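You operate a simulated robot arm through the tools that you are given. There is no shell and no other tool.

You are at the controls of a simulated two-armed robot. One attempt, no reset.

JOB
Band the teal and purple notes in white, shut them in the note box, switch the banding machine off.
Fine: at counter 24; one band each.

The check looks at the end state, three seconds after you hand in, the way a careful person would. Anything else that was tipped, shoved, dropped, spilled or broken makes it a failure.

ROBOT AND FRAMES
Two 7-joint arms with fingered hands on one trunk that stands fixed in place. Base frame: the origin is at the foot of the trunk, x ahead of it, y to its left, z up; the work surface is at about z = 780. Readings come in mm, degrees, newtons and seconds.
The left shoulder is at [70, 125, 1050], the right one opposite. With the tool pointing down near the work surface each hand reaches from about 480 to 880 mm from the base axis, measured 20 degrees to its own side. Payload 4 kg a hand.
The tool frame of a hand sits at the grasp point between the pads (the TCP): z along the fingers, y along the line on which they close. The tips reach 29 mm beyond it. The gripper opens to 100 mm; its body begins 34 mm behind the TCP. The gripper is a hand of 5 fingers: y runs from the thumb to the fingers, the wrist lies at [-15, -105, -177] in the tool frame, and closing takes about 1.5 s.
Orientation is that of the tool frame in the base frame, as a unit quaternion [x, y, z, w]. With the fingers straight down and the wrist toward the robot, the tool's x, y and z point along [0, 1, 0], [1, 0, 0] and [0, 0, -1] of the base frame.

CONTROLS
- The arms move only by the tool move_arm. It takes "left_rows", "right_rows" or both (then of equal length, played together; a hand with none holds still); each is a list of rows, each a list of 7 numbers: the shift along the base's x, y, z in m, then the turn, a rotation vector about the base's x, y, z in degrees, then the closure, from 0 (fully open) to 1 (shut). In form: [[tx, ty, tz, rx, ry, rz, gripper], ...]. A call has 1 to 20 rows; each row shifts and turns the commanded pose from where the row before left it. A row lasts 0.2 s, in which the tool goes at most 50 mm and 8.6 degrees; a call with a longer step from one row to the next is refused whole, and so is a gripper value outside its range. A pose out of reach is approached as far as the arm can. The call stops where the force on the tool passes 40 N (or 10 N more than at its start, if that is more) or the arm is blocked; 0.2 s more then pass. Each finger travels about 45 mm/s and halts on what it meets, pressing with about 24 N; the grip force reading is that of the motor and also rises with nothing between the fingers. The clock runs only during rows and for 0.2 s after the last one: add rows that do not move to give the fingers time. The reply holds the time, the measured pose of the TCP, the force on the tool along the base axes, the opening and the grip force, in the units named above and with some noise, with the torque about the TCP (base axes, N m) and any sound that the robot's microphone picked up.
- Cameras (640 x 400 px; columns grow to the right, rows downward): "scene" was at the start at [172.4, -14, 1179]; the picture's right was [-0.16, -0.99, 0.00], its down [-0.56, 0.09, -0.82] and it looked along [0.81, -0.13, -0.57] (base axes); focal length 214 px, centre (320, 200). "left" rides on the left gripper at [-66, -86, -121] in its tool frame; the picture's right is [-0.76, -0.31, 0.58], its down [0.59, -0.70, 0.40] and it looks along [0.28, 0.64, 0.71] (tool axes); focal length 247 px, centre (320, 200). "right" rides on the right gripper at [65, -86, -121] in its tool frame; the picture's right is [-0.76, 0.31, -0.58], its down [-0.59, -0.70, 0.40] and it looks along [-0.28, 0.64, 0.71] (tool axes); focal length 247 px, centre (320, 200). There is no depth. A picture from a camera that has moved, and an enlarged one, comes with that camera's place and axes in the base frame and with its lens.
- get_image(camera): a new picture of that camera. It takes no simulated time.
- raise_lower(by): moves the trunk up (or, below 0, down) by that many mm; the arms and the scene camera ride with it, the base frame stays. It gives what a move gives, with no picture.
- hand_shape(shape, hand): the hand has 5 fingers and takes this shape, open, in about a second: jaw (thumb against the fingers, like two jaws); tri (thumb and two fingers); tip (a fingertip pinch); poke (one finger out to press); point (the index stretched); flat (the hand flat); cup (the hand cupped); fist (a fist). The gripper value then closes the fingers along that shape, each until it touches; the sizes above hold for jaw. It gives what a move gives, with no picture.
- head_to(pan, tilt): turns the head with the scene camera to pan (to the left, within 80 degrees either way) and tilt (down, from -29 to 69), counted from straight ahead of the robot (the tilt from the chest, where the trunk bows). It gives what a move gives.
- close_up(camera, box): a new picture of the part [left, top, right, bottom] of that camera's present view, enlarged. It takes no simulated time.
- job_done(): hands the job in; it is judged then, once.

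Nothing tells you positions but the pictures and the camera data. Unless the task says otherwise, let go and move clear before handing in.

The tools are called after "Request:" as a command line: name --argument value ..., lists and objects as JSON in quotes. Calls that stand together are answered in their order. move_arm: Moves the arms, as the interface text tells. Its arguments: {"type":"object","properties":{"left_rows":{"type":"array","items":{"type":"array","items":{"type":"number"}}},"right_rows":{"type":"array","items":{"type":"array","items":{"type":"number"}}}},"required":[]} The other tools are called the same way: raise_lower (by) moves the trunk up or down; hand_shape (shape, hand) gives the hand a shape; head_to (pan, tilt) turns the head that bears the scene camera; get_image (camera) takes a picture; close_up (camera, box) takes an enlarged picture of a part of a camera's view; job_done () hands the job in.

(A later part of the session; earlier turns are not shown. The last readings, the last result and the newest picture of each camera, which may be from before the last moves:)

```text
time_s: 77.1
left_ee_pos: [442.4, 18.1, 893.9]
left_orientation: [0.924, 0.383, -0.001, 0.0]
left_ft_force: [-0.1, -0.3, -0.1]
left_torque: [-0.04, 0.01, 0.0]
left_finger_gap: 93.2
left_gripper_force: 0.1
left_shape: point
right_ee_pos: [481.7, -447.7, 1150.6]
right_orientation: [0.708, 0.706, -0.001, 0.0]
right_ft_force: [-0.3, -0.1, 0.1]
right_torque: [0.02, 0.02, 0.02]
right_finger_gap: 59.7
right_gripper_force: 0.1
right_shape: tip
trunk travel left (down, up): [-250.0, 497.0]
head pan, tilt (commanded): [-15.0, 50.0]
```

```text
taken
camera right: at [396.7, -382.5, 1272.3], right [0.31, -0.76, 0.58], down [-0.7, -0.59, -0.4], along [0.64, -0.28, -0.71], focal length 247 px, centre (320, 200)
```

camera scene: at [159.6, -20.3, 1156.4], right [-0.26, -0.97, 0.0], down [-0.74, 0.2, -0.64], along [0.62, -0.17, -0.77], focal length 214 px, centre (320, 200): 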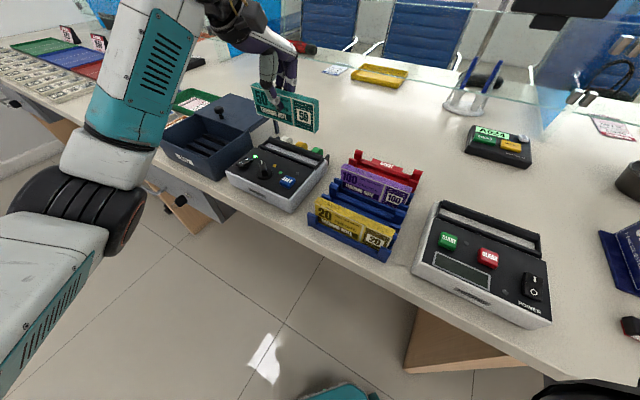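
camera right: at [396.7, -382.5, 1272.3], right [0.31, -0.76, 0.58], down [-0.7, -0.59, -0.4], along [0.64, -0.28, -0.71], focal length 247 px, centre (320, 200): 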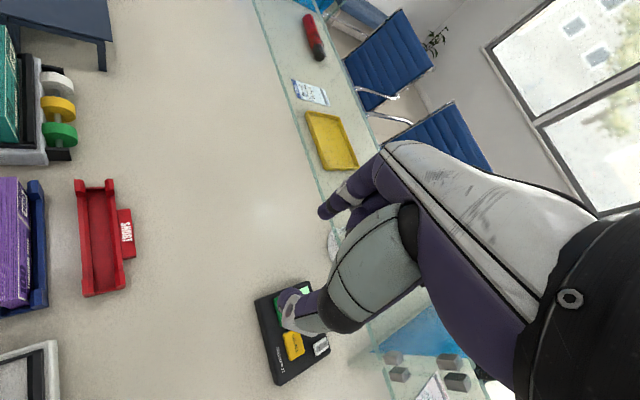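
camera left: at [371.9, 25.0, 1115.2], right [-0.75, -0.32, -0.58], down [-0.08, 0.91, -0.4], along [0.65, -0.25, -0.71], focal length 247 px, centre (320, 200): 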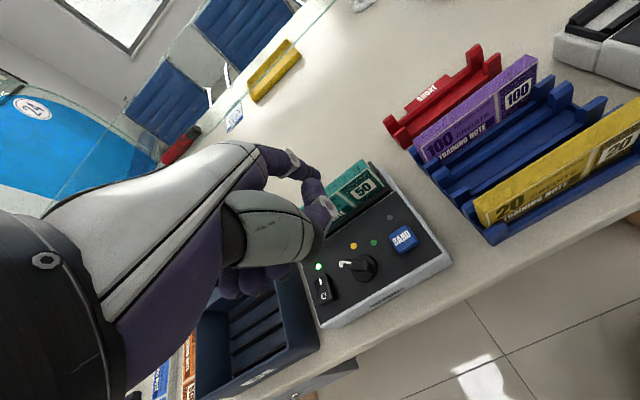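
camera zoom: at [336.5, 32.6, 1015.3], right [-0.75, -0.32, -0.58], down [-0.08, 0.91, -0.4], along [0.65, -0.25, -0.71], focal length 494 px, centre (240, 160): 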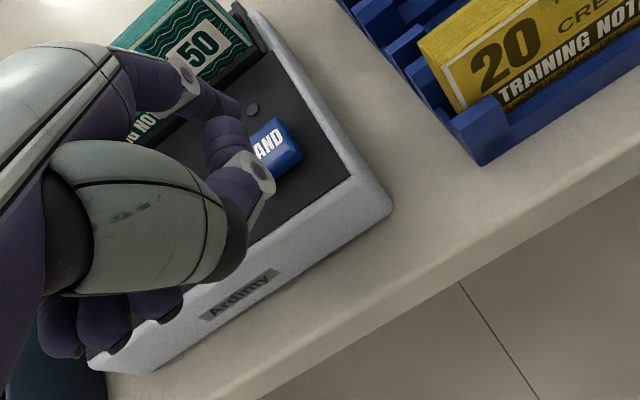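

The fingertip is roughly 8 mm beyond the BAND button's centre, so I'll shift it back and come closer.

Request:
move_arm --left_rows '[[-0.007, 0.003, 0, 0, 0, 0, 0], [0, 0, -0.01, 0, 0, 0, 0], [0, 0, 0, 0, 0, 0, 0]]'

Request:
close_up --camera "scene" --box '[260, 130, 320, 190]'

Request:
close_up --camera "left" --box '[310, 150, 410, 250]'

```text
time_s: 77.9
left_ee_pos: [436.8, 20.4, 883.6]
left_orientation: [0.924, 0.381, -0.001, -0.001]
left_ft_force: [-0.2, -0.8, 0.4]
left_torque: [-0.01, 0.0, -0.01]
left_finger_gap: 93.2
left_gripper_force: 0.1
left_shape: point
right_ee_pos: [483.0, -447.6, 1151.5]
right_orientation: [0.708, 0.707, 0.0, 0.001]
right_ft_force: [0.0, 0.1, 1.0]
right_torque: [0.0, 0.03, -0.02]
right_finger_gap: 60.0
right_gripper_force: 0.1
right_shape: tip
trunk travel left (down, up): [-250.0, 497.0]
head pan, tilt (commanded): [-15.0, 50.0]
```

```text
6.67 times, centred on (290, 160) of scene
camera zoom: at [159.5, -20.2, 1156.4], right [-0.26, -0.97, 0.0], down [-0.74, 0.2, -0.64], along [0.62, -0.17, -0.77], focal length 1430 px, centre (520, 467)
```

zoom: 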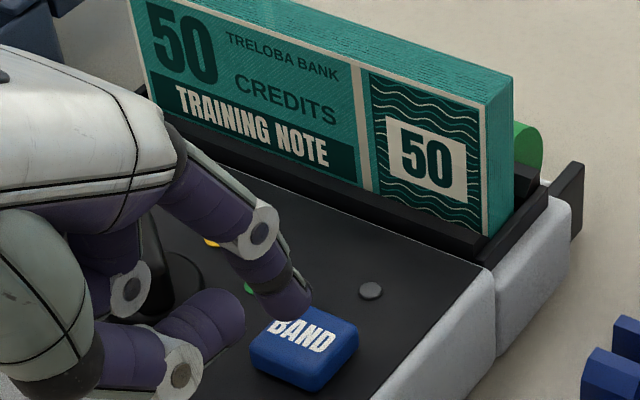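

```text
4.00 times, centred on (360, 200) of left
camera zoom: at [329.4, 35.6, 1005.8], right [-0.75, -0.32, -0.58], down [-0.08, 0.91, -0.4], along [0.65, -0.25, -0.71], focal length 988 px, centre (160, 200)
```

zoom: 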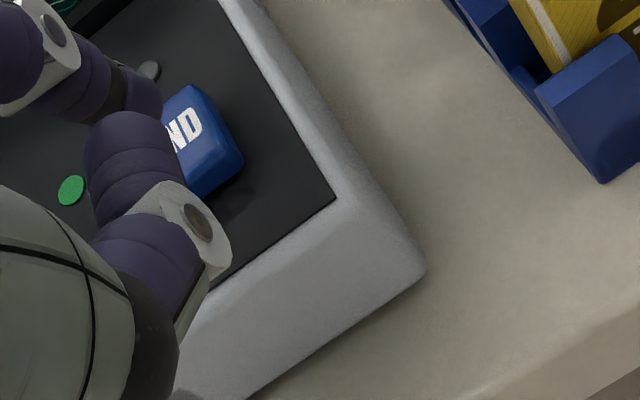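

Request:
move_arm --left_rows '[[0, 0, -0.006, 0, 0, 0, 0], [0, 0, -0.006, 0, 0, 0, 0], [0, 0, -0.002, 0, 0, 0, 0]]'

Request:
close_up --camera "scene" --box '[260, 120, 330, 190]'

```text
time_s: 78.7
left_ee_pos: [435.1, 21.5, 869.9]
left_orientation: [0.924, 0.383, 0.0, 0.0]
left_ft_force: [-0.6, 0.0, -0.4]
left_torque: [0.0, 0.0, 0.02]
left_finger_gap: 93.1
left_gripper_force: 0.0
left_shape: point
right_ee_pos: [481.8, -447.5, 1152.6]
right_orientation: [0.708, 0.706, 0.0, 0.0]
right_ft_force: [-0.8, -0.4, 0.7]
right_torque: [-0.04, -0.02, 0.05]
right_finger_gap: 59.9
right_gripper_force: 0.1
right_shape: tip
trunk travel left (down, up): [-250.0, 497.0]
head pan, tilt (commanded): [-15.0, 50.0]
```

```text
5.71 times, centred on (295, 155) of scene
camera zoom: at [159.5, -20.2, 1156.4], right [-0.26, -0.97, 0.0], down [-0.74, 0.2, -0.64], along [0.62, -0.17, -0.77], focal length 1226 px, centre (463, 457)
```

zoom: 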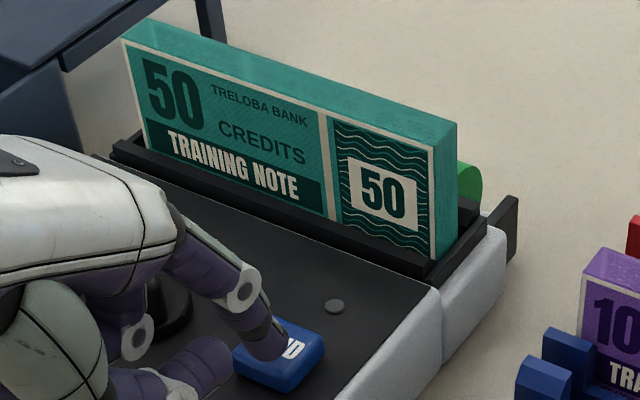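

Request:
move_arm --left_rows '[[0, 0, -0.002, 0, 0, 0, 0], [0, 0, -0.002, 0, 0, 0, 0], [0, 0, -0.002, 0, 0, 0, 0]]'

Request:
close_up --camera "scene" --box '[260, 120, 330, 190]'

```text
time_s: 79.5
left_ee_pos: [436.1, 21.7, 864.7]
left_orientation: [0.924, 0.382, 0.001, -0.001]
left_ft_force: [0.3, -0.3, -0.5]
left_torque: [0.02, 0.01, 0.02]
left_finger_gap: 93.2
left_gripper_force: 0.0
left_shape: point
right_ee_pos: [481.5, -447.6, 1151.5]
right_orientation: [0.708, 0.707, 0.001, 0.0]
right_ft_force: [-0.1, -0.5, 0.2]
right_torque: [-0.01, -0.01, 0.0]
right_finger_gap: 59.6
right_gripper_force: 0.0
right_shape: tip
trunk travel left (down, up): [-250.0, 497.0]
head pan, tilt (commanded): [-15.0, 50.0]
```

```text
5.71 times, centred on (295, 155) of scene
camera zoom: at [159.5, -20.2, 1156.4], right [-0.26, -0.97, 0.0], down [-0.74, 0.2, -0.64], along [0.62, -0.17, -0.77], focal length 1226 px, centre (463, 457)
```

zoom: 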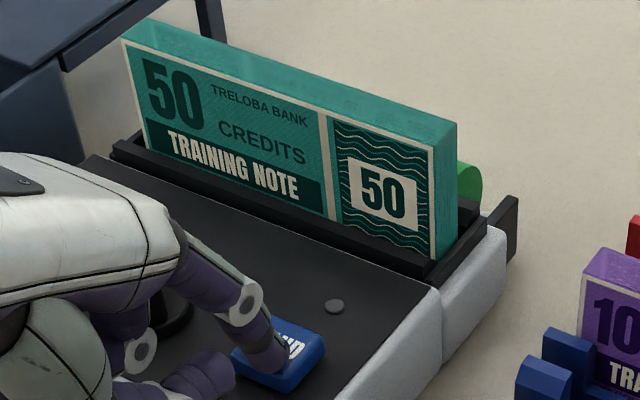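

Request:
move_arm --left_rows '[[0, 0, -0.002, 0, 0, 0, 0], [0, 0, -0.002, 0, 0, 0, 0], [0, 0, -0.001, 0, 0, 0, 0]]'

Request:
close_up --camera "scene" --box '[260, 120, 330, 190]'

```text
time_s: 80.3
left_ee_pos: [435.9, 22.1, 858.5]
left_orientation: [0.924, 0.382, 0.0, 0.0]
left_ft_force: [-0.2, -0.9, 1.7]
left_torque: [-0.08, -0.04, 0.0]
left_finger_gap: 0.2
left_gripper_force: 0.0
left_shape: point
right_ee_pos: [481.5, -447.1, 1151.3]
right_orientation: [0.708, 0.707, 0.0, -0.001]
right_ft_force: [-0.6, 0.1, -0.1]
right_torque: [-0.01, -0.01, 0.01]
right_finger_gap: 59.9
right_gripper_force: 0.0
right_shape: tip
trunk travel left (down, up): [-250.0, 497.0]
head pan, tilt (commanded): [-15.0, 50.0]
heard: click
```

```text
5.71 times, centred on (295, 155) of scene
camera zoom: at [159.4, -20.1, 1156.4], right [-0.26, -0.97, 0.0], down [-0.74, 0.2, -0.64], along [0.62, -0.17, -0.77], focal length 1226 px, centre (463, 457)
```

zoom: 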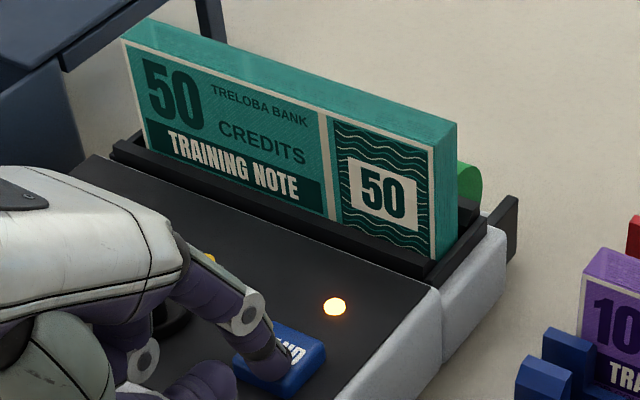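

A click was heard and the amber lamp lit, so the banding cycle is running. I'll lift off and wait for it to finish.

Request:
move_arm --left_rows '[[0, 0, 0.01, 0, 0, 0, 0], [0, 0, 0.03, 0, 0, 0, 0], [0, 0, 0.03, 0, 0, 0, 0], [0, 0, 0.03, 0, 0, 0, 0], [0, 0, 0, 0, 0, 0, 0], [0, 0, 0, 0, 0, 0, 0], [0, 0, 0, 0, 0, 0, 0]]'

Request:
close_up --camera "scene" --box '[230, 100, 340, 200]'

```text
time_s: 81.9
left_ee_pos: [435.5, 21.7, 957.7]
left_orientation: [0.924, 0.382, 0.0, 0.0]
left_ft_force: [-0.2, 0.4, -0.5]
left_torque: [0.01, 0.0, 0.0]
left_finger_gap: 0.0
left_gripper_force: 0.0
left_shape: point
right_ee_pos: [480.9, -447.7, 1151.5]
right_orientation: [0.708, 0.706, -0.001, -0.001]
right_ft_force: [0.3, -0.1, 0.2]
right_torque: [0.01, 0.01, 0.0]
right_finger_gap: 60.1
right_gripper_force: 0.1
right_shape: tip
trunk travel left (down, up): [-250.0, 497.0]
head pan, tilt (commanded): [-15.0, 50.0]
```

```text
4.00 times, centred on (285, 150) of scene
camera zoom: at [159.5, -20.2, 1156.4], right [-0.26, -0.97, 0.0], down [-0.74, 0.2, -0.64], along [0.62, -0.17, -0.77], focal length 858 px, centre (460, 400)
```

zoom: 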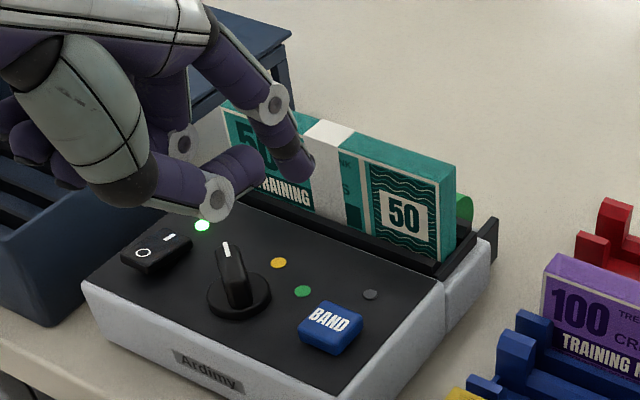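

A white band is now around the teal pack and the amber lamp is out. I'll switch back to jaw and return to the same grasp pose to take it out.

Request:
hand_shape --shape "jaw" --hand "left"

Request:
move_arm --left_rows '[[0.0, 0.0, 0.03, 0, 0, 0, 0.3], [0.0308, -0.0163, 0.01, 0, 0, -1.16, 0.69], [0.0308, -0.0163, 0, 0, 0, -1.16, 0.69], [0.0308, -0.0163, 0, 0, 0, -1.16, 0.69], [0.0308, -0.0163, 0, 0, 0, -1.16, 0.69], [0.0306, -0.0163, 0, 0, 0, -1.16, 0.69], [0, 0, 0, 0, 0, 0, 0.69]]'

Request:
close_up --camera "scene" --box '[230, 60, 360, 180]'

Request:
close_up --camera "left" --box '[220, 140, 500, 360]'

```text
time_s: 82.8
left_ee_pos: [435.7, 20.8, 959.1]
left_orientation: [0.924, 0.382, 0.0, 0.0]
left_ft_force: [-0.3, 0.0, 1.7]
left_torque: [-0.01, 0.03, -0.01]
left_finger_gap: 99.8
left_gripper_force: 0.1
left_shape: jaw
right_ee_pos: [482.2, -447.4, 1151.0]
right_orientation: [0.707, 0.707, 0.001, -0.001]
right_ft_force: [0.7, 0.0, -1.1]
right_torque: [-0.02, 0.0, -0.03]
right_finger_gap: 60.2
right_gripper_force: 0.0
right_shape: tip
trunk travel left (down, up): [-250.0, 497.0]
head pan, tilt (commanded): [-15.0, 50.0]
```

```text
time_s: 84.4
left_ee_pos: [589.8, -59.7, 998.9]
left_orientation: [0.942, 0.335, -0.001, 0.001]
left_ft_force: [-1.0, 0.1, 0.3]
left_torque: [0.01, 0.02, -0.03]
left_finger_gap: 31.3
left_gripper_force: 0.0
left_shape: jaw
right_ee_pos: [481.9, -448.6, 1152.4]
right_orientation: [0.707, 0.707, 0.0, 0.0]
right_ft_force: [0.2, -0.4, -0.3]
right_torque: [0.03, 0.01, -0.01]
right_finger_gap: 59.8
right_gripper_force: 0.1
right_shape: tip
trunk travel left (down, up): [-250.0, 497.0]
head pan, tilt (commanded): [-15.0, 50.0]
```

```text
3.33 times, centred on (295, 120) of scene
camera zoom: at [159.5, -20.2, 1156.4], right [-0.26, -0.97, 0.0], down [-0.74, 0.2, -0.64], along [0.62, -0.17, -0.77], focal length 715 px, centre (403, 467)
```

zoom: 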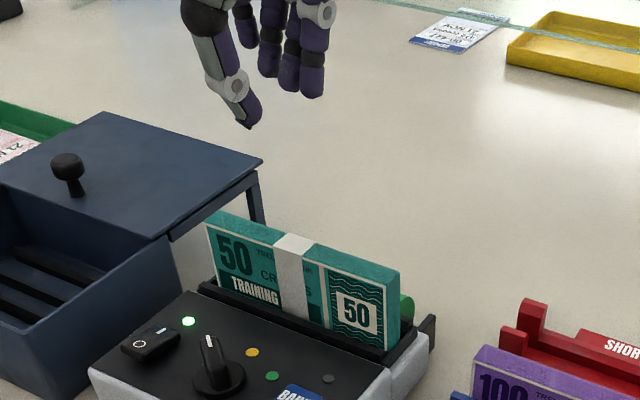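

```text
1.82 times, centred on (360, 250) of left
camera zoom: at [485.2, -35.0, 1120.8], right [-0.78, -0.24, -0.58], down [0.01, 0.92, -0.4], along [0.62, -0.32, -0.71], focal length 449 px, centre (247, 109)
```

zoom: 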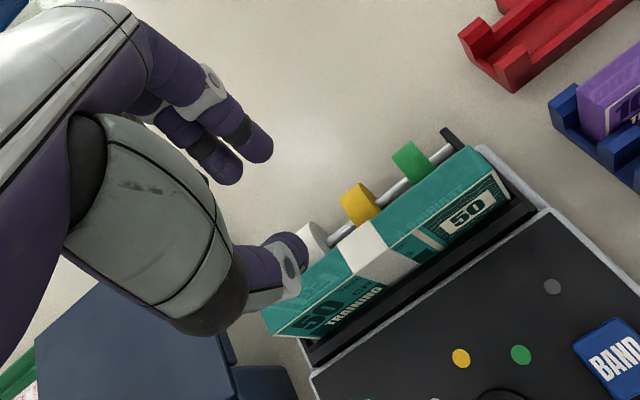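

Request:
move_arm --left_rows '[[0, 0, -0.03, 0, 0, 0, 0.69], [0, 0, -0.03, 0, 0, 0, 0.69], [0, 0, -0.014, 0, 0, 0, 0.69], [0, 0, 0, 0, 0, 0, 0.69]]'

Request:
close_up --camera "scene" --box '[240, 90, 350, 180]'

Request:
close_up --camera "left" --box '[220, 140, 500, 360]'

Request:
close_up --camera "right" --box '[0, 20, 110, 140]'

```text
time_s: 85.4
left_ee_pos: [589.7, -60.5, 925.0]
left_orientation: [0.943, 0.334, 0.0, -0.001]
left_ft_force: [-0.7, -0.1, -0.2]
left_torque: [-0.01, -0.02, -0.05]
left_finger_gap: 31.5
left_gripper_force: 0.1
left_shape: jaw
right_ee_pos: [481.9, -448.3, 1151.4]
right_orientation: [0.707, 0.707, 0.0, 0.0]
right_ft_force: [0.3, -0.6, -0.2]
right_torque: [0.01, 0.01, -0.01]
right_finger_gap: 59.6
right_gripper_force: 0.0
right_shape: tip
trunk travel left (down, up): [-250.0, 497.0]
head pan, tilt (commanded): [-15.0, 50.0]
```

```text
4.44 times, centred on (295, 135) of scene
camera zoom: at [159.5, -20.2, 1156.4], right [-0.26, -0.97, 0.0], down [-0.74, 0.2, -0.64], along [0.62, -0.17, -0.77], focal length 953 px, centre (431, 489)
```

zoom: 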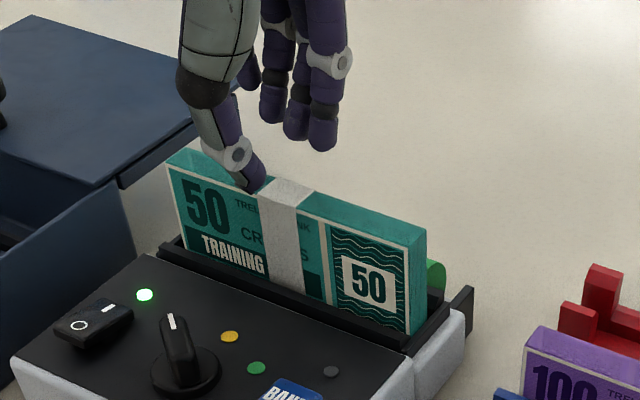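

```text
1.82 times, centred on (360, 250) of left
camera zoom: at [485.1, -34.8, 1046.5], right [-0.78, -0.24, -0.58], down [0.01, 0.92, -0.4], along [0.62, -0.32, -0.71], focal length 449 px, centre (247, 109)
```

zoom: 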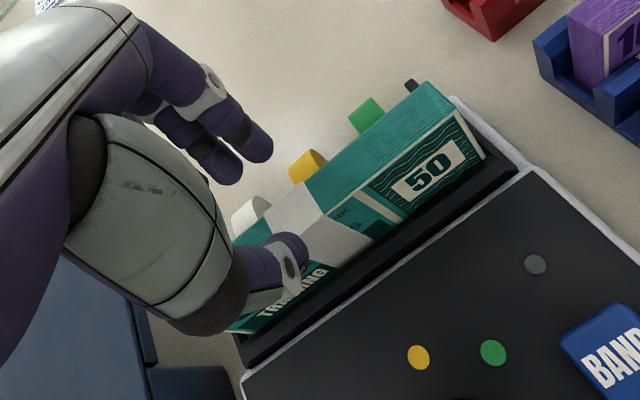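

```text
3.33 times, centred on (55, 80) of right
camera zoom: at [396.7, -382.5, 1272.3], right [0.31, -0.76, 0.58], down [-0.7, -0.59, -0.4], along [0.64, -0.28, -0.71], focal length 823 px, centre (1203, 600)
```

zoom: 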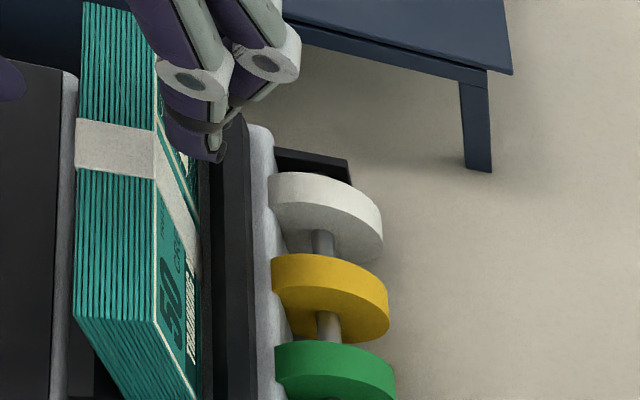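

Request:
move_arm --left_rows '[[0, 0, -0.015, 0, 0, 0, 0.69], [0, 0, -0.015, 0, 0, 0, 0.69], [0, 0, -0.01, 0, 0, 0, 0.69], [0, 0, -0.004, 0, 0, 0, 0.69], [0, 0, 0, 0, 0, 0, 0.85], [0, 0, 0, 0, 0, 0, 1.0], [0, 0, 0, 0, 0, 0, 1.0], [0, 0, 0, 0, 0, 0, 1.0], [0, 0, 0, 0, 0, 0, 1.0]]'

Request:
close_up --camera "scene" --box '[240, 90, 350, 180]'

Request:
close_up --camera "left" --box '[220, 140, 500, 360]'

```text
time_s: 87.4
left_ee_pos: [589.5, -60.6, 881.3]
left_orientation: [0.942, 0.335, 0.0, 0.0]
left_ft_force: [0.4, 0.3, 1.0]
left_torque: [-0.02, -0.04, -0.04]
left_finger_gap: 12.9
left_gripper_force: 23.9
left_shape: jaw
right_ee_pos: [481.9, -447.1, 1150.9]
right_orientation: [0.708, 0.706, 0.0, -0.001]
right_ft_force: [-0.3, 0.2, -0.6]
right_torque: [0.04, -0.03, 0.0]
right_finger_gap: 59.8
right_gripper_force: 0.1
right_shape: tip
trunk travel left (down, up): [-250.0, 497.0]
head pan, tilt (commanded): [-15.0, 50.0]
```

```text
4.44 times, centred on (295, 135) of scene
camera zoom: at [159.7, -20.3, 1156.4], right [-0.26, -0.97, 0.0], down [-0.74, 0.2, -0.64], along [0.62, -0.17, -0.77], focal length 953 px, centre (431, 489)
```

zoom: 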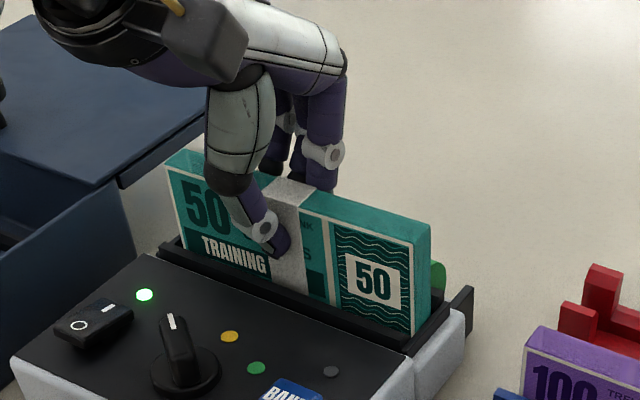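

```text
1.82 times, centred on (360, 250) of left
camera zoom: at [485.3, -34.6, 1003.1], right [-0.78, -0.24, -0.58], down [0.01, 0.92, -0.4], along [0.62, -0.32, -0.71], focal length 449 px, centre (247, 109)
```

zoom: 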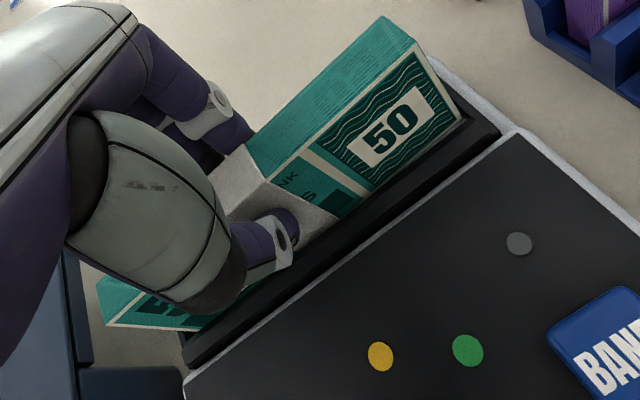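

Gripped again over the band. I'll lift it straight out of the slot.

Request:
move_arm --left_rows '[[0, 0, 0.005, 0, 0, 0, 1.0], [0, 0, 0.01, 0, 0, 0, 1.0], [0, 0, 0.015, 0, 0, 0, 1.0], [0, 0, 0.02, 0, 0, 0, 1.0], [0, 0, 0.025, 0, 0, 0, 1.0], [0, 0, 0.025, 0, 0, 0, 1.0], [0, 0, 0.01, 0, 0, 0, 1.0]]'

Request:
close_up --camera "scene" --box '[180, 60, 350, 190]'

Request:
get_image --camera "left"

```text
time_s: 89.0
left_ee_pos: [590.0, -61.3, 992.4]
left_orientation: [0.942, 0.335, -0.001, -0.001]
left_ft_force: [-0.5, -0.6, -1.6]
left_torque: [0.0, -0.04, 0.01]
left_finger_gap: 13.1
left_gripper_force: 23.6
left_shape: jaw
right_ee_pos: [481.7, -448.7, 1151.0]
right_orientation: [0.708, 0.706, -0.001, 0.0]
right_ft_force: [-0.3, -0.4, -0.2]
right_torque: [0.01, 0.02, -0.02]
right_finger_gap: 60.0
right_gripper_force: 0.1
right_shape: tip
trunk travel left (down, up): [-250.0, 497.0]
head pan, tilt (commanded): [-15.0, 50.0]
```

```text
3.08 times, centred on (265, 125) of scene
camera zoom: at [159.6, -20.3, 1156.4], right [-0.26, -0.97, 0.0], down [-0.74, 0.2, -0.64], along [0.62, -0.17, -0.77], focal length 660 px, centre (489, 431)
```

zoom: 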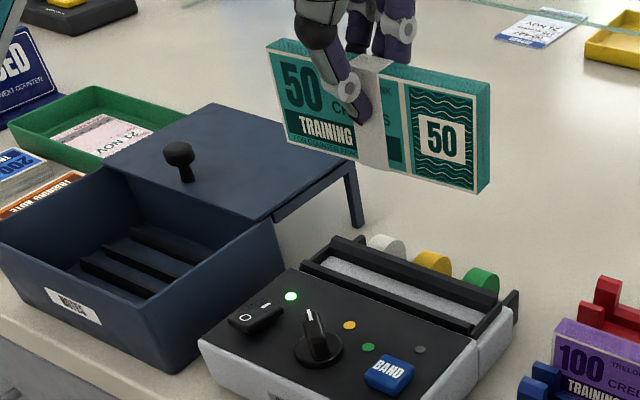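

```text
taken
camera left: at [485.7, -34.7, 1113.5], right [-0.78, -0.24, -0.58], down [0.01, 0.92, -0.4], along [0.62, -0.32, -0.71], focal length 247 px, centre (320, 200)
```

left: 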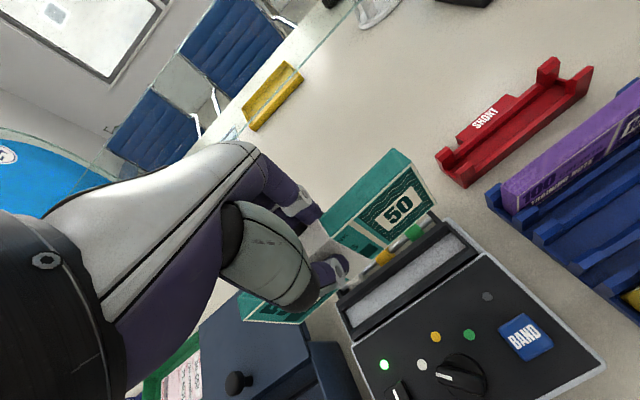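

Teal is out with one white band. I'll study the box's inner slots closely before placing it.

Request:
close_up --camera "scene" --box '[175, 100, 275, 190]'

Request:
head_to --pan 10 --tilt 45

Request:
get_image --camera "scene"

Request:
close_up --camera "scene" --box '[270, 110, 400, 210]'

```text
4.44 times, centred on (225, 145) of scene
camera zoom: at [159.6, -20.3, 1156.4], right [-0.26, -0.97, 0.0], down [-0.74, 0.2, -0.64], along [0.62, -0.17, -0.77], focal length 953 px, centre (742, 444)
```

zoom: 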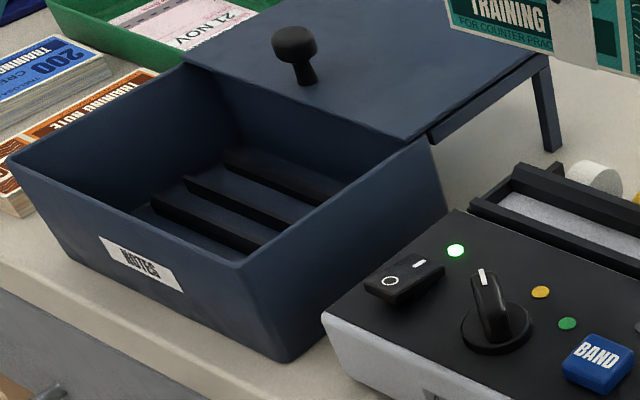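

```text
time_s: 89.8
left_ee_pos: [591.0, -58.8, 991.6]
left_orientation: [0.942, 0.335, 0.0, -0.001]
left_ft_force: [-0.6, -0.9, -1.2]
left_torque: [-0.01, -0.02, 0.02]
left_finger_gap: 12.8
left_gripper_force: 23.8
left_shape: jaw
right_ee_pos: [483.3, -446.9, 1151.1]
right_orientation: [0.708, 0.706, 0.0, -0.001]
right_ft_force: [0.6, -0.3, 0.8]
right_torque: [0.02, 0.02, 0.03]
right_finger_gap: 59.8
right_gripper_force: 0.0
right_shape: tip
trunk travel left (down, up): [-250.0, 497.0]
head pan, tilt (commanded): [10.0, 45.0]
```

```text
taken
camera scene: at [165.4, 13.7, 1163.3], right [0.17, -0.98, 0.0], down [-0.7, -0.12, -0.71], along [0.7, 0.12, -0.71], focal length 214 px, centre (320, 200)
```

scene: 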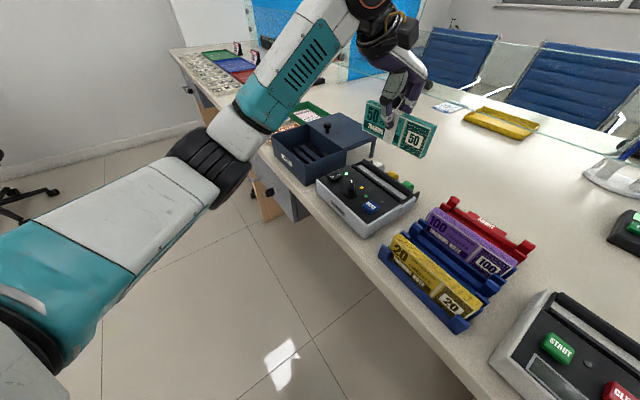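

```text
4.00 times, centred on (335, 160) of scene
camera zoom: at [165.4, 13.7, 1163.3], right [0.17, -0.98, 0.0], down [-0.7, -0.12, -0.71], along [0.7, 0.12, -0.71], focal length 858 px, centre (260, 360)
```

zoom: 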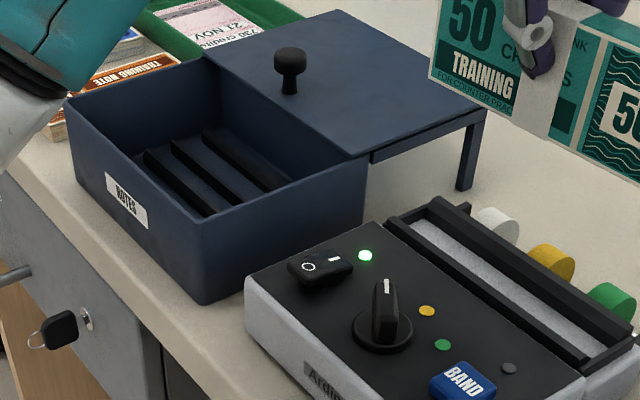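

Request:
move_arm --left_rows '[[0.0205, 0.0313, 0, 0, 0, 0, 1.0], [0.0205, 0.0313, 0, 0, 0, 0, 1.0], [0.0205, 0.0313, 0, 0, 0, 0, 1.0], [0.0205, 0.0313, 0, 0, 0, 0, 1.0], [0.0205, 0.0313, 0, 0, 0, 0, 1.0], [0.0205, 0.031, 0, 0, 0, 0, 1.0], [0, 0, 0, 0, 0, 0, 1.0]]'

Request:
get_image --camera "left"

Request:
close_up --camera "scene" --box '[230, 80, 400, 210]'

```text
time_s: 91.5
left_ee_pos: [713.3, 125.5, 990.4]
left_orientation: [0.943, 0.334, 0.0, 0.0]
left_ft_force: [0.8, -0.7, -1.8]
left_torque: [-0.02, 0.01, 0.0]
left_finger_gap: 12.6
left_gripper_force: 24.2
left_shape: jaw
right_ee_pos: [482.4, -447.5, 1152.0]
right_orientation: [0.708, 0.707, 0.0, 0.0]
right_ft_force: [-0.1, -0.7, 0.1]
right_torque: [-0.01, -0.01, 0.02]
right_finger_gap: 60.0
right_gripper_force: 0.0
right_shape: tip
trunk travel left (down, up): [-250.0, 497.0]
head pan, tilt (commanded): [10.0, 45.0]
```

```text
taken
camera left: at [608.5, 152.0, 1112.7], right [-0.78, -0.24, -0.58], down [0.01, 0.92, -0.4], along [0.62, -0.32, -0.71], focal length 247 px, centre (320, 200)
```

left: 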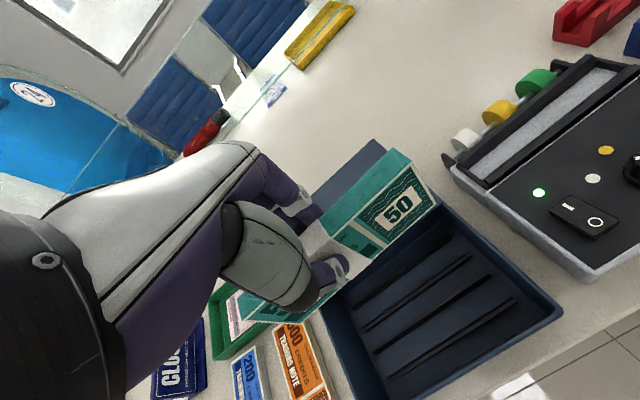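

```text
3.08 times, centred on (315, 145) of scene
camera zoom: at [165.4, 13.9, 1163.3], right [0.17, -0.98, 0.0], down [-0.7, -0.12, -0.71], along [0.7, 0.12, -0.71], focal length 660 px, centre (335, 369)
```

zoom: 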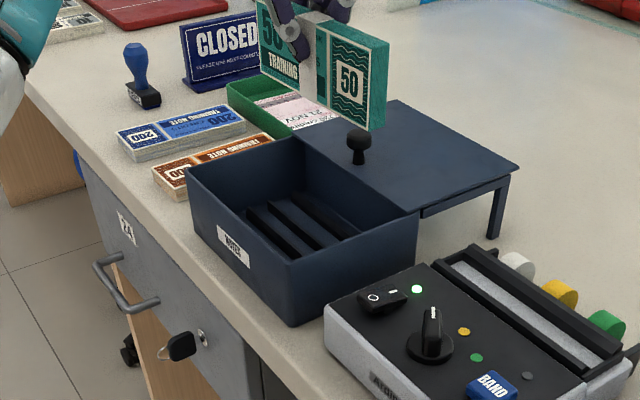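

Request:
close_up --camera "left" --box '[240, 130, 580, 400]'

Request:
close_up --camera "left" --box '[400, 180, 560, 330]'

```text
1.48 times, centred on (410, 265) of left
camera zoom: at [608.5, 152.0, 1112.7], right [-0.78, -0.24, -0.58], down [0.01, 0.92, -0.4], along [0.62, -0.32, -0.71], focal length 366 px, centre (187, 104)
```

zoom: 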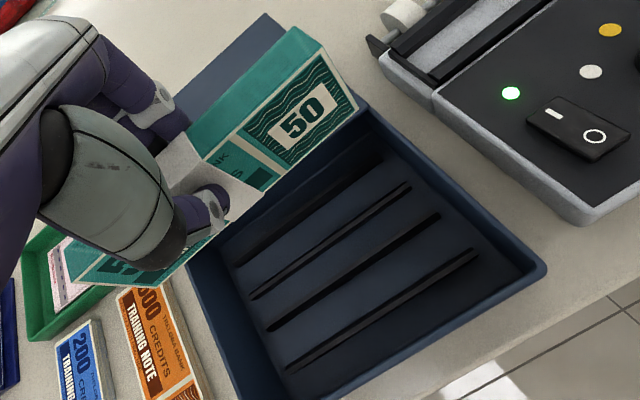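

```text
2.67 times, centred on (480, 255) of left
camera zoom: at [608.5, 152.0, 1112.7], right [-0.78, -0.24, -0.58], down [0.01, 0.92, -0.4], along [0.62, -0.32, -0.71], focal length 659 px, centre (-107, 53)
```

zoom: 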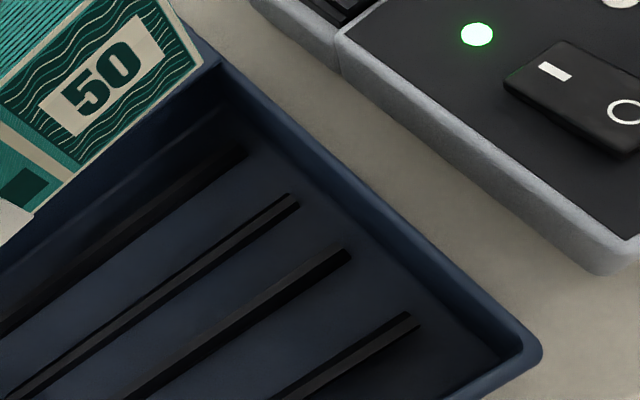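

Four ridges on the floor sit near n≈429, 401, 375 and 348, and the pack's centre is near n≈418, u≈591. I'll nudge +4 mm in y to centre between the rear two ridges, then lower to just above the rim.

Request:
move_arm --left_rows '[[0, 0.0042, 0, 0, 0, 0, 1.0], [0, 0, -0.02, 0, 0, 0, 1.0], [0, 0, -0.02, 0, 0, 0, 1.0], [0, 0, -0.02, 0, 0, 0, 1.0], [0, 0, 0, 0, 0, 0, 1.0]]'

Request:
close_up --camera "left" --box '[240, 130, 580, 400]'

Request:
close_up --camera "left" --box '[380, 160, 540, 310]'

Request:
close_up --camera "scene" --box '[250, 90, 380, 200]'

```text
time_s: 92.7
left_ee_pos: [714.5, 131.8, 931.2]
left_orientation: [0.942, 0.335, 0.0, 0.0]
left_ft_force: [-0.7, -0.6, -1.0]
left_torque: [0.03, 0.0, -0.04]
left_finger_gap: 12.7
left_gripper_force: 23.5
left_shape: jaw
right_ee_pos: [480.8, -447.6, 1151.2]
right_orientation: [0.708, 0.706, 0.0, 0.0]
right_ft_force: [0.1, 0.1, -0.2]
right_torque: [-0.01, -0.02, 0.03]
right_finger_gap: 60.1
right_gripper_force: 0.0
right_shape: tip
trunk travel left (down, up): [-250.0, 497.0]
head pan, tilt (commanded): [10.0, 45.0]
```

```text
1.48 times, centred on (410, 265) of left
camera zoom: at [609.2, 157.2, 1052.2], right [-0.78, -0.24, -0.58], down [0.01, 0.92, -0.4], along [0.62, -0.32, -0.71], focal length 366 px, centre (187, 104)
```

zoom: 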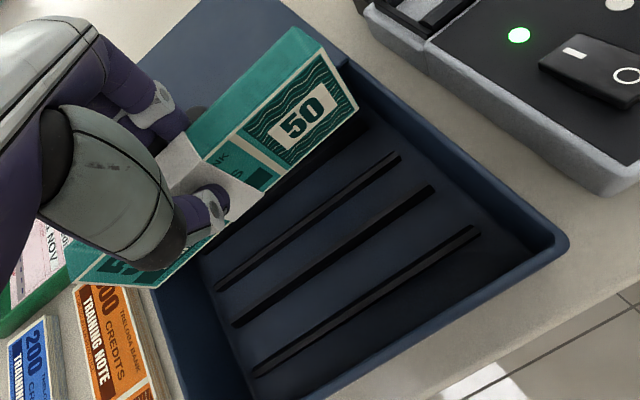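

```text
2.67 times, centred on (460, 235) of left
camera zoom: at [609.2, 157.2, 1052.2], right [-0.78, -0.24, -0.58], down [0.01, 0.92, -0.4], along [0.62, -0.32, -0.71], focal length 659 px, centre (-53, 107)
```

zoom: 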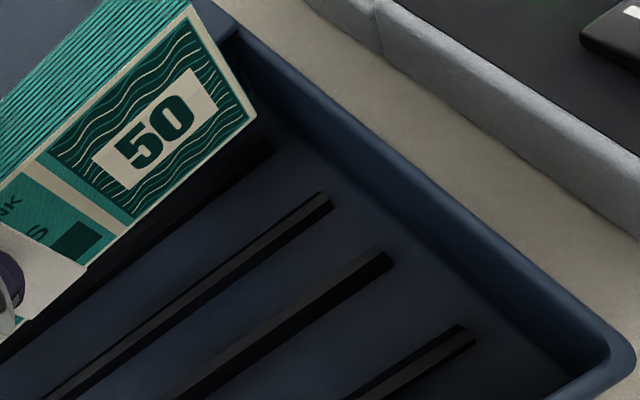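

```text
3.64 times, centred on (315, 145) of scene
camera zoom: at [165.4, 13.9, 1163.3], right [0.17, -0.98, 0.0], down [-0.7, -0.12, -0.71], along [0.7, 0.12, -0.71], focal length 780 px, centre (338, 400)
```

zoom: 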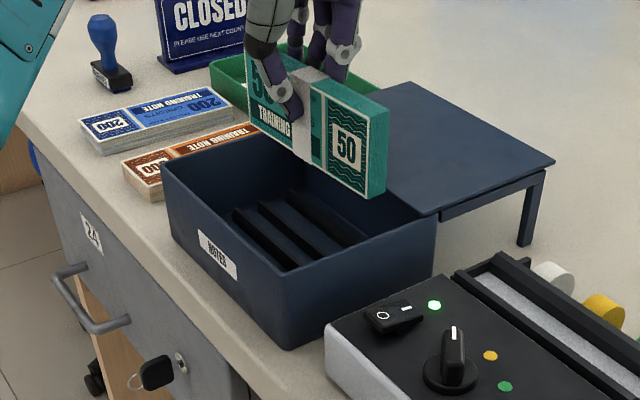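

Pack front face n≈407 (centre 415) lies midway between the rear ridges at 401 and 429, and it is centred in length. I'll lower it into the box.

Request:
move_arm --left_rows '[[0, 0, -0.012, 0, 0, 0, 1.0], [0, 0, -0.012, 0, 0, 0, 1.0], [0, 0, -0.012, 0, 0, 0, 1.0], [0, 0, -0.012, 0, 0, 0, 1.0], [0, 0, 0, 0, 0, 0, 1.0]]'

Request:
close_up --camera "left" --box '[240, 130, 580, 400]'

Request:
close_up --camera "scene" --box '[250, 90, 380, 200]'

```text
time_s: 93.8
left_ee_pos: [713.1, 130.0, 882.8]
left_orientation: [0.942, 0.334, 0.0, 0.0]
left_ft_force: [-0.8, -0.4, -1.7]
left_torque: [-0.01, -0.05, 0.04]
left_finger_gap: 12.6
left_gripper_force: 24.3
left_shape: jaw
right_ee_pos: [482.6, -448.2, 1151.0]
right_orientation: [0.708, 0.706, 0.0, -0.001]
right_ft_force: [0.1, 0.3, -0.2]
right_torque: [0.01, 0.02, 0.02]
right_finger_gap: 59.8
right_gripper_force: 0.0
right_shape: tip
trunk travel left (down, up): [-250.0, 497.0]
head pan, tilt (commanded): [10.0, 45.0]
```

```text
1.48 times, centred on (410, 265) of left
camera zoom: at [607.9, 156.8, 1004.3], right [-0.78, -0.24, -0.58], down [0.01, 0.92, -0.4], along [0.62, -0.32, -0.71], focal length 366 px, centre (187, 104)
```

zoom: 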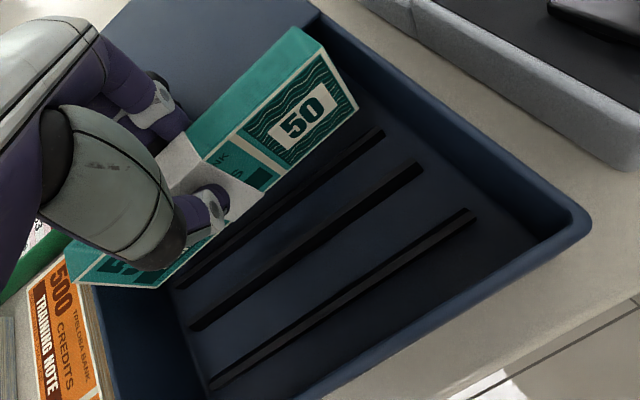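

```text
3.64 times, centred on (315, 145) of scene
camera zoom: at [165.4, 13.9, 1163.3], right [0.17, -0.98, 0.0], down [-0.7, -0.12, -0.71], along [0.7, 0.12, -0.71], focal length 780 px, centre (338, 400)
```

zoom: 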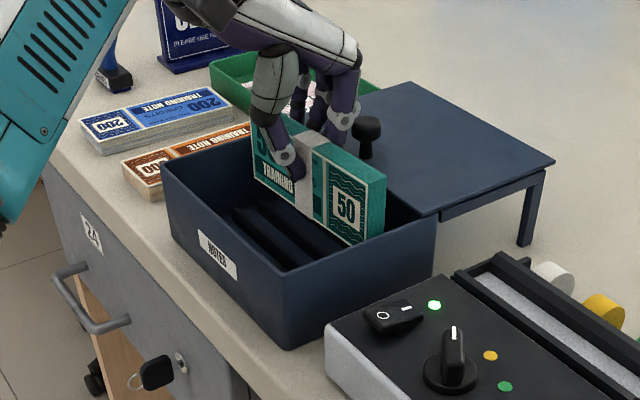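

Request:
close_up --camera "scene" --box '[290, 95, 350, 150]'

Request:
get_image --camera "right"

```text
7.27 times, centred on (320, 122) of scene
camera zoom: at [165.4, 13.9, 1163.3], right [0.17, -0.98, 0.0], down [-0.7, -0.12, -0.71], along [0.7, 0.12, -0.71], focal length 1560 px, centre (320, 764)
```

zoom: 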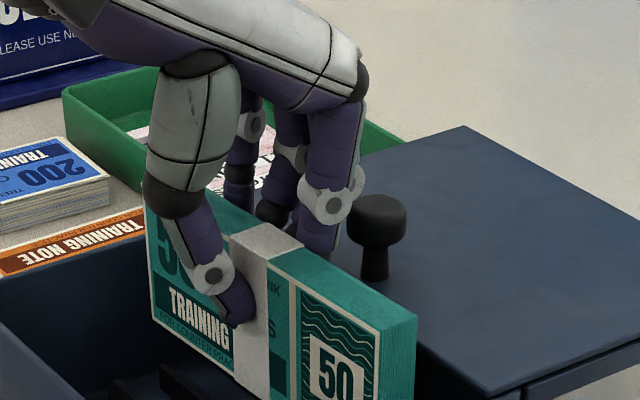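

```text
taken
camera right: at [396.8, -382.5, 1272.3], right [0.31, -0.76, 0.58], down [-0.7, -0.59, -0.4], along [0.64, -0.28, -0.71], focal length 247 px, centre (320, 200)
```

right: 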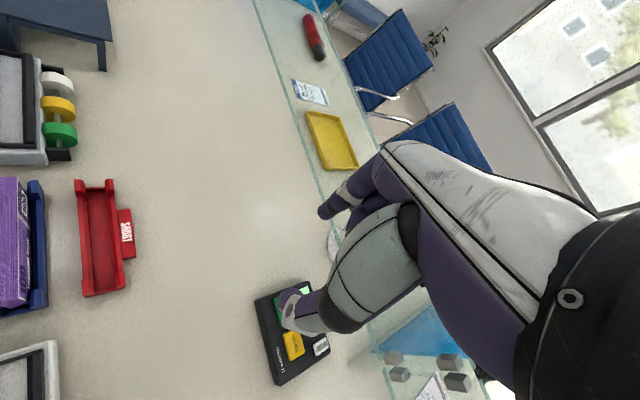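

The index knuckle may come close to the lid knob when I lower further. I'll bring the right arm's camera back to its first viewpoint to measure that clearance.

Request:
move_arm --right_rows '[[0.002, 0.034, 0.0, 0, 0, 0, 0.4], [0.002, 0.034, 0.0, 0, 0, 0, 0.4], [0.002, 0.034, 0.0, 0, 0, 0, 0.4], [0.002, 0.034, 0.0, 0, 0, 0, 0.4], [0.002, 0.034, 0.0, 0, 0, 0, 0.4], [0.002, 0.034, 0.0, 0, 0, 0, 0.4]]'

Request:
get_image --camera "right"

Request:
close_up --camera "right" --box '[0, 0, 160, 130]'

```text
time_s: 95.2
left_ee_pos: [713.5, 132.2, 883.0]
left_orientation: [0.942, 0.335, 0.0, 0.0]
left_ft_force: [0.2, -0.3, -0.5]
left_torque: [-0.04, -0.04, 0.02]
left_finger_gap: 12.6
left_gripper_force: 24.4
left_shape: jaw
right_ee_pos: [494.3, -243.4, 1150.7]
right_orientation: [0.708, 0.706, -0.001, -0.001]
right_ft_force: [-0.2, -0.7, 1.3]
right_torque: [0.02, 0.03, -0.01]
right_finger_gap: 59.8
right_gripper_force: 0.0
right_shape: tip
trunk travel left (down, up): [-250.0, 497.0]
head pan, tilt (commanded): [10.0, 45.0]
```

```text
taken
camera right: at [409.2, -178.5, 1272.2], right [0.31, -0.76, 0.58], down [-0.7, -0.59, -0.4], along [0.64, -0.28, -0.71], focal length 247 px, centre (320, 200)
```

right: 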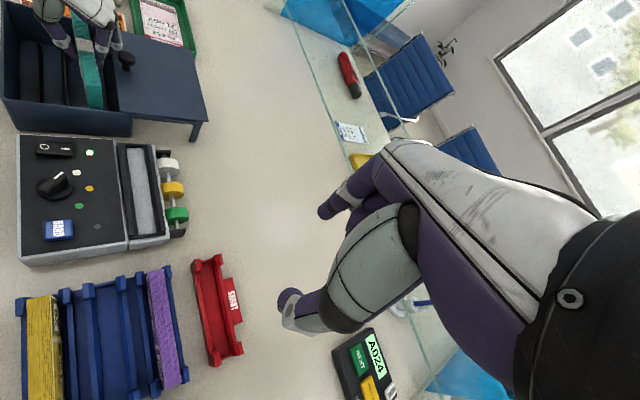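

```text
3.08 times, centred on (80, 65) of right
camera zoom: at [409.2, -178.5, 1272.2], right [0.31, -0.76, 0.58], down [-0.7, -0.59, -0.4], along [0.64, -0.28, -0.71], focal length 760 px, centre (1058, 615)
```

zoom: 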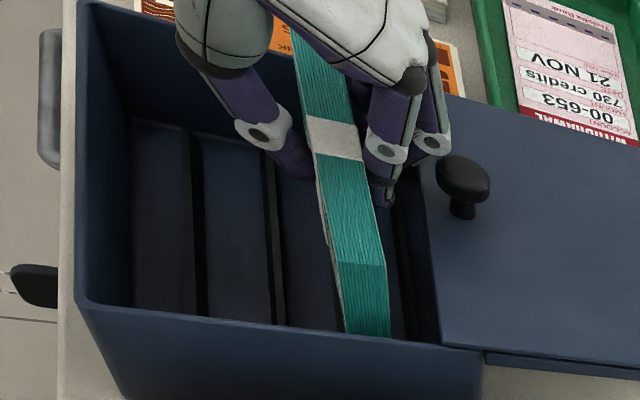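

From this side view, the middle knuckle would come down on the knob. I'll raise slightly so the backs of the fingers can nudge the knob, and slide the lid about 13 mm further back in small monitored steps.

Request:
move_arm --left_rows '[[0, 0, 0.017, 0, 0, 0, 1.0], [0.004, -0.004, 0, 0, 0, 0, 1.0], [0.003, -0.003, 0, 0, 0, 0, 1.0], [0.002, -0.002, 0, 0, 0, 0, 1.0], [0.002, -0.002, 0, 0, 0, 0, 1.0]]'

Request:
close_up --camera "right" --box '[0, 0, 160, 130]'

```text
time_s: 96.5
left_ee_pos: [724.3, 119.8, 901.1]
left_orientation: [0.942, 0.335, 0.0, -0.001]
left_ft_force: [0.3, -0.3, -1.9]
left_torque: [0.03, -0.04, 0.01]
left_finger_gap: 12.7
left_gripper_force: 24.2
left_shape: jaw
right_ee_pos: [493.4, -244.5, 1150.2]
right_orientation: [0.708, 0.706, 0.0, -0.001]
right_ft_force: [0.0, -0.1, -0.3]
right_torque: [0.01, 0.0, 0.01]
right_finger_gap: 59.9
right_gripper_force: 0.0
right_shape: tip
trunk travel left (down, up): [-250.0, 497.0]
head pan, tilt (commanded): [10.0, 45.0]
```

```text
3.08 times, centred on (80, 65) of right
camera zoom: at [409.1, -179.3, 1272.2], right [0.31, -0.76, 0.58], down [-0.7, -0.59, -0.4], along [0.64, -0.28, -0.71], focal length 760 px, centre (1058, 615)
```

zoom: 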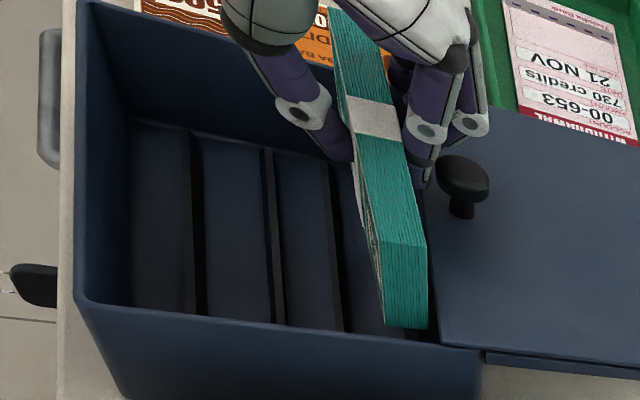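

Request:
move_arm --left_rows '[[0.002, -0.002, 0, 0, 0, 0, 1.0], [0.002, -0.002, 0, 0, 0, 0, 1.0], [0.002, -0.002, 0, 0, 0, 0, 1.0], [0.002, -0.002, 0, 0, 0, 0, 1.0]]'

Request:
close_up --camera "right" --box '[0, 0, 220, 150]'

```text
time_s: 97.5
left_ee_pos: [731.0, 115.3, 900.4]
left_orientation: [0.942, 0.336, -0.001, 0.0]
left_ft_force: [-15.1, 10.0, -2.5]
left_torque: [0.2, 0.3, -0.08]
left_finger_gap: 11.1
left_gripper_force: 23.7
left_shape: jaw
right_ee_pos: [492.0, -242.8, 1152.1]
right_orientation: [0.707, 0.707, 0.0, 0.0]
right_ft_force: [-0.6, -0.2, 0.3]
right_torque: [0.01, 0.02, -0.01]
right_finger_gap: 59.7
right_gripper_force: 0.2
right_shape: tip
trunk travel left (down, up): [-250.0, 497.0]
head pan, tilt (commanded): [10.0, 45.0]
```

```text
2.67 times, centred on (110, 75) of right
camera zoom: at [407.5, -178.0, 1272.9], right [0.31, -0.76, 0.58], down [-0.7, -0.59, -0.4], along [0.64, -0.28, -0.71], focal length 659 px, centre (880, 533)
```

zoom: 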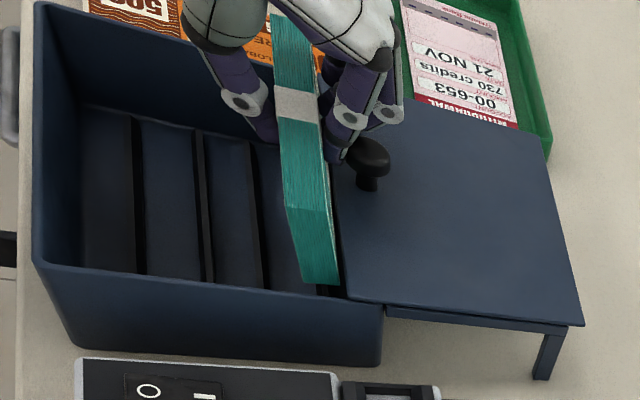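

Force rose to 18 N, so the lid is at its end stop. I'll back off and instead tilt the pack 12° toward me about its long axis, so the fingers clear the knob while the pack's bottom enters the rear slot.

Request:
move_arm --left_rows '[[-0.008, 0.009, 0, 0, 0, 0, 1.0], [-0.008, 0.009, 0.005, 0, 0, 0, 1.0], [-0.0085, 0.0081, 0.005, 0, 0, 0, 1.0], [0, 0, 0.0, -4.25, -4.25, 0, 1.0], [0, 0, 0, -4.25, -4.25, 0, 1.0], [0, 0, 0, 0, 0, 0, 1.0]]'

Request:
close_up --camera "right" --box '[0, 0, 160, 130]'

Request:
close_up --camera "left" --box '[240, 130, 580, 400]'

```text
time_s: 98.8
left_ee_pos: [707.0, 137.5, 910.6]
left_orientation: [0.937, 0.333, 0.046, 0.095]
left_ft_force: [0.4, -0.6, -1.7]
left_torque: [0.01, -0.02, 0.01]
left_finger_gap: 12.4
left_gripper_force: 23.9
left_shape: jaw
right_ee_pos: [494.7, -244.9, 1151.5]
right_orientation: [0.707, 0.707, 0.0, 0.0]
right_ft_force: [0.3, -0.7, 0.1]
right_torque: [0.01, -0.01, 0.01]
right_finger_gap: 59.8
right_gripper_force: 0.0
right_shape: tip
trunk travel left (down, up): [-250.0, 497.0]
head pan, tilt (commanded): [10.0, 45.0]
```

```text
3.08 times, centred on (80, 65) of right
camera zoom: at [409.1, -179.2, 1272.3], right [0.31, -0.76, 0.58], down [-0.7, -0.59, -0.4], along [0.64, -0.28, -0.71], focal length 760 px, centre (1058, 615)
```

zoom: 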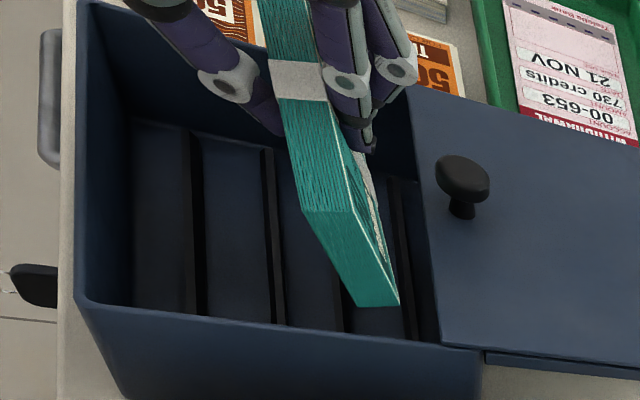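

```text
1.48 times, centred on (410, 265) of left
camera zoom: at [586.4, 180.5, 1010.0], right [-0.69, -0.33, -0.64], down [0.08, 0.85, -0.52], along [0.72, -0.41, -0.56], focal length 366 px, centre (187, 104)
```

zoom: 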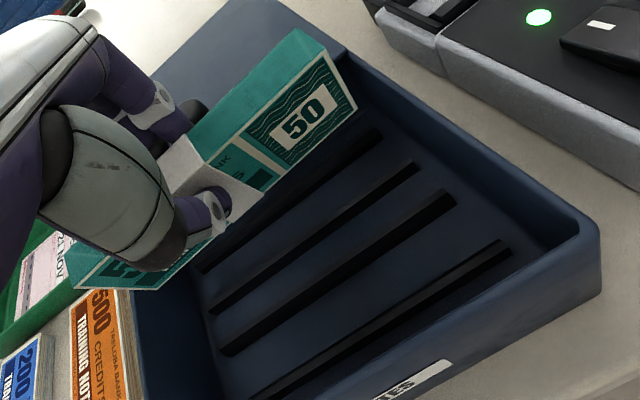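

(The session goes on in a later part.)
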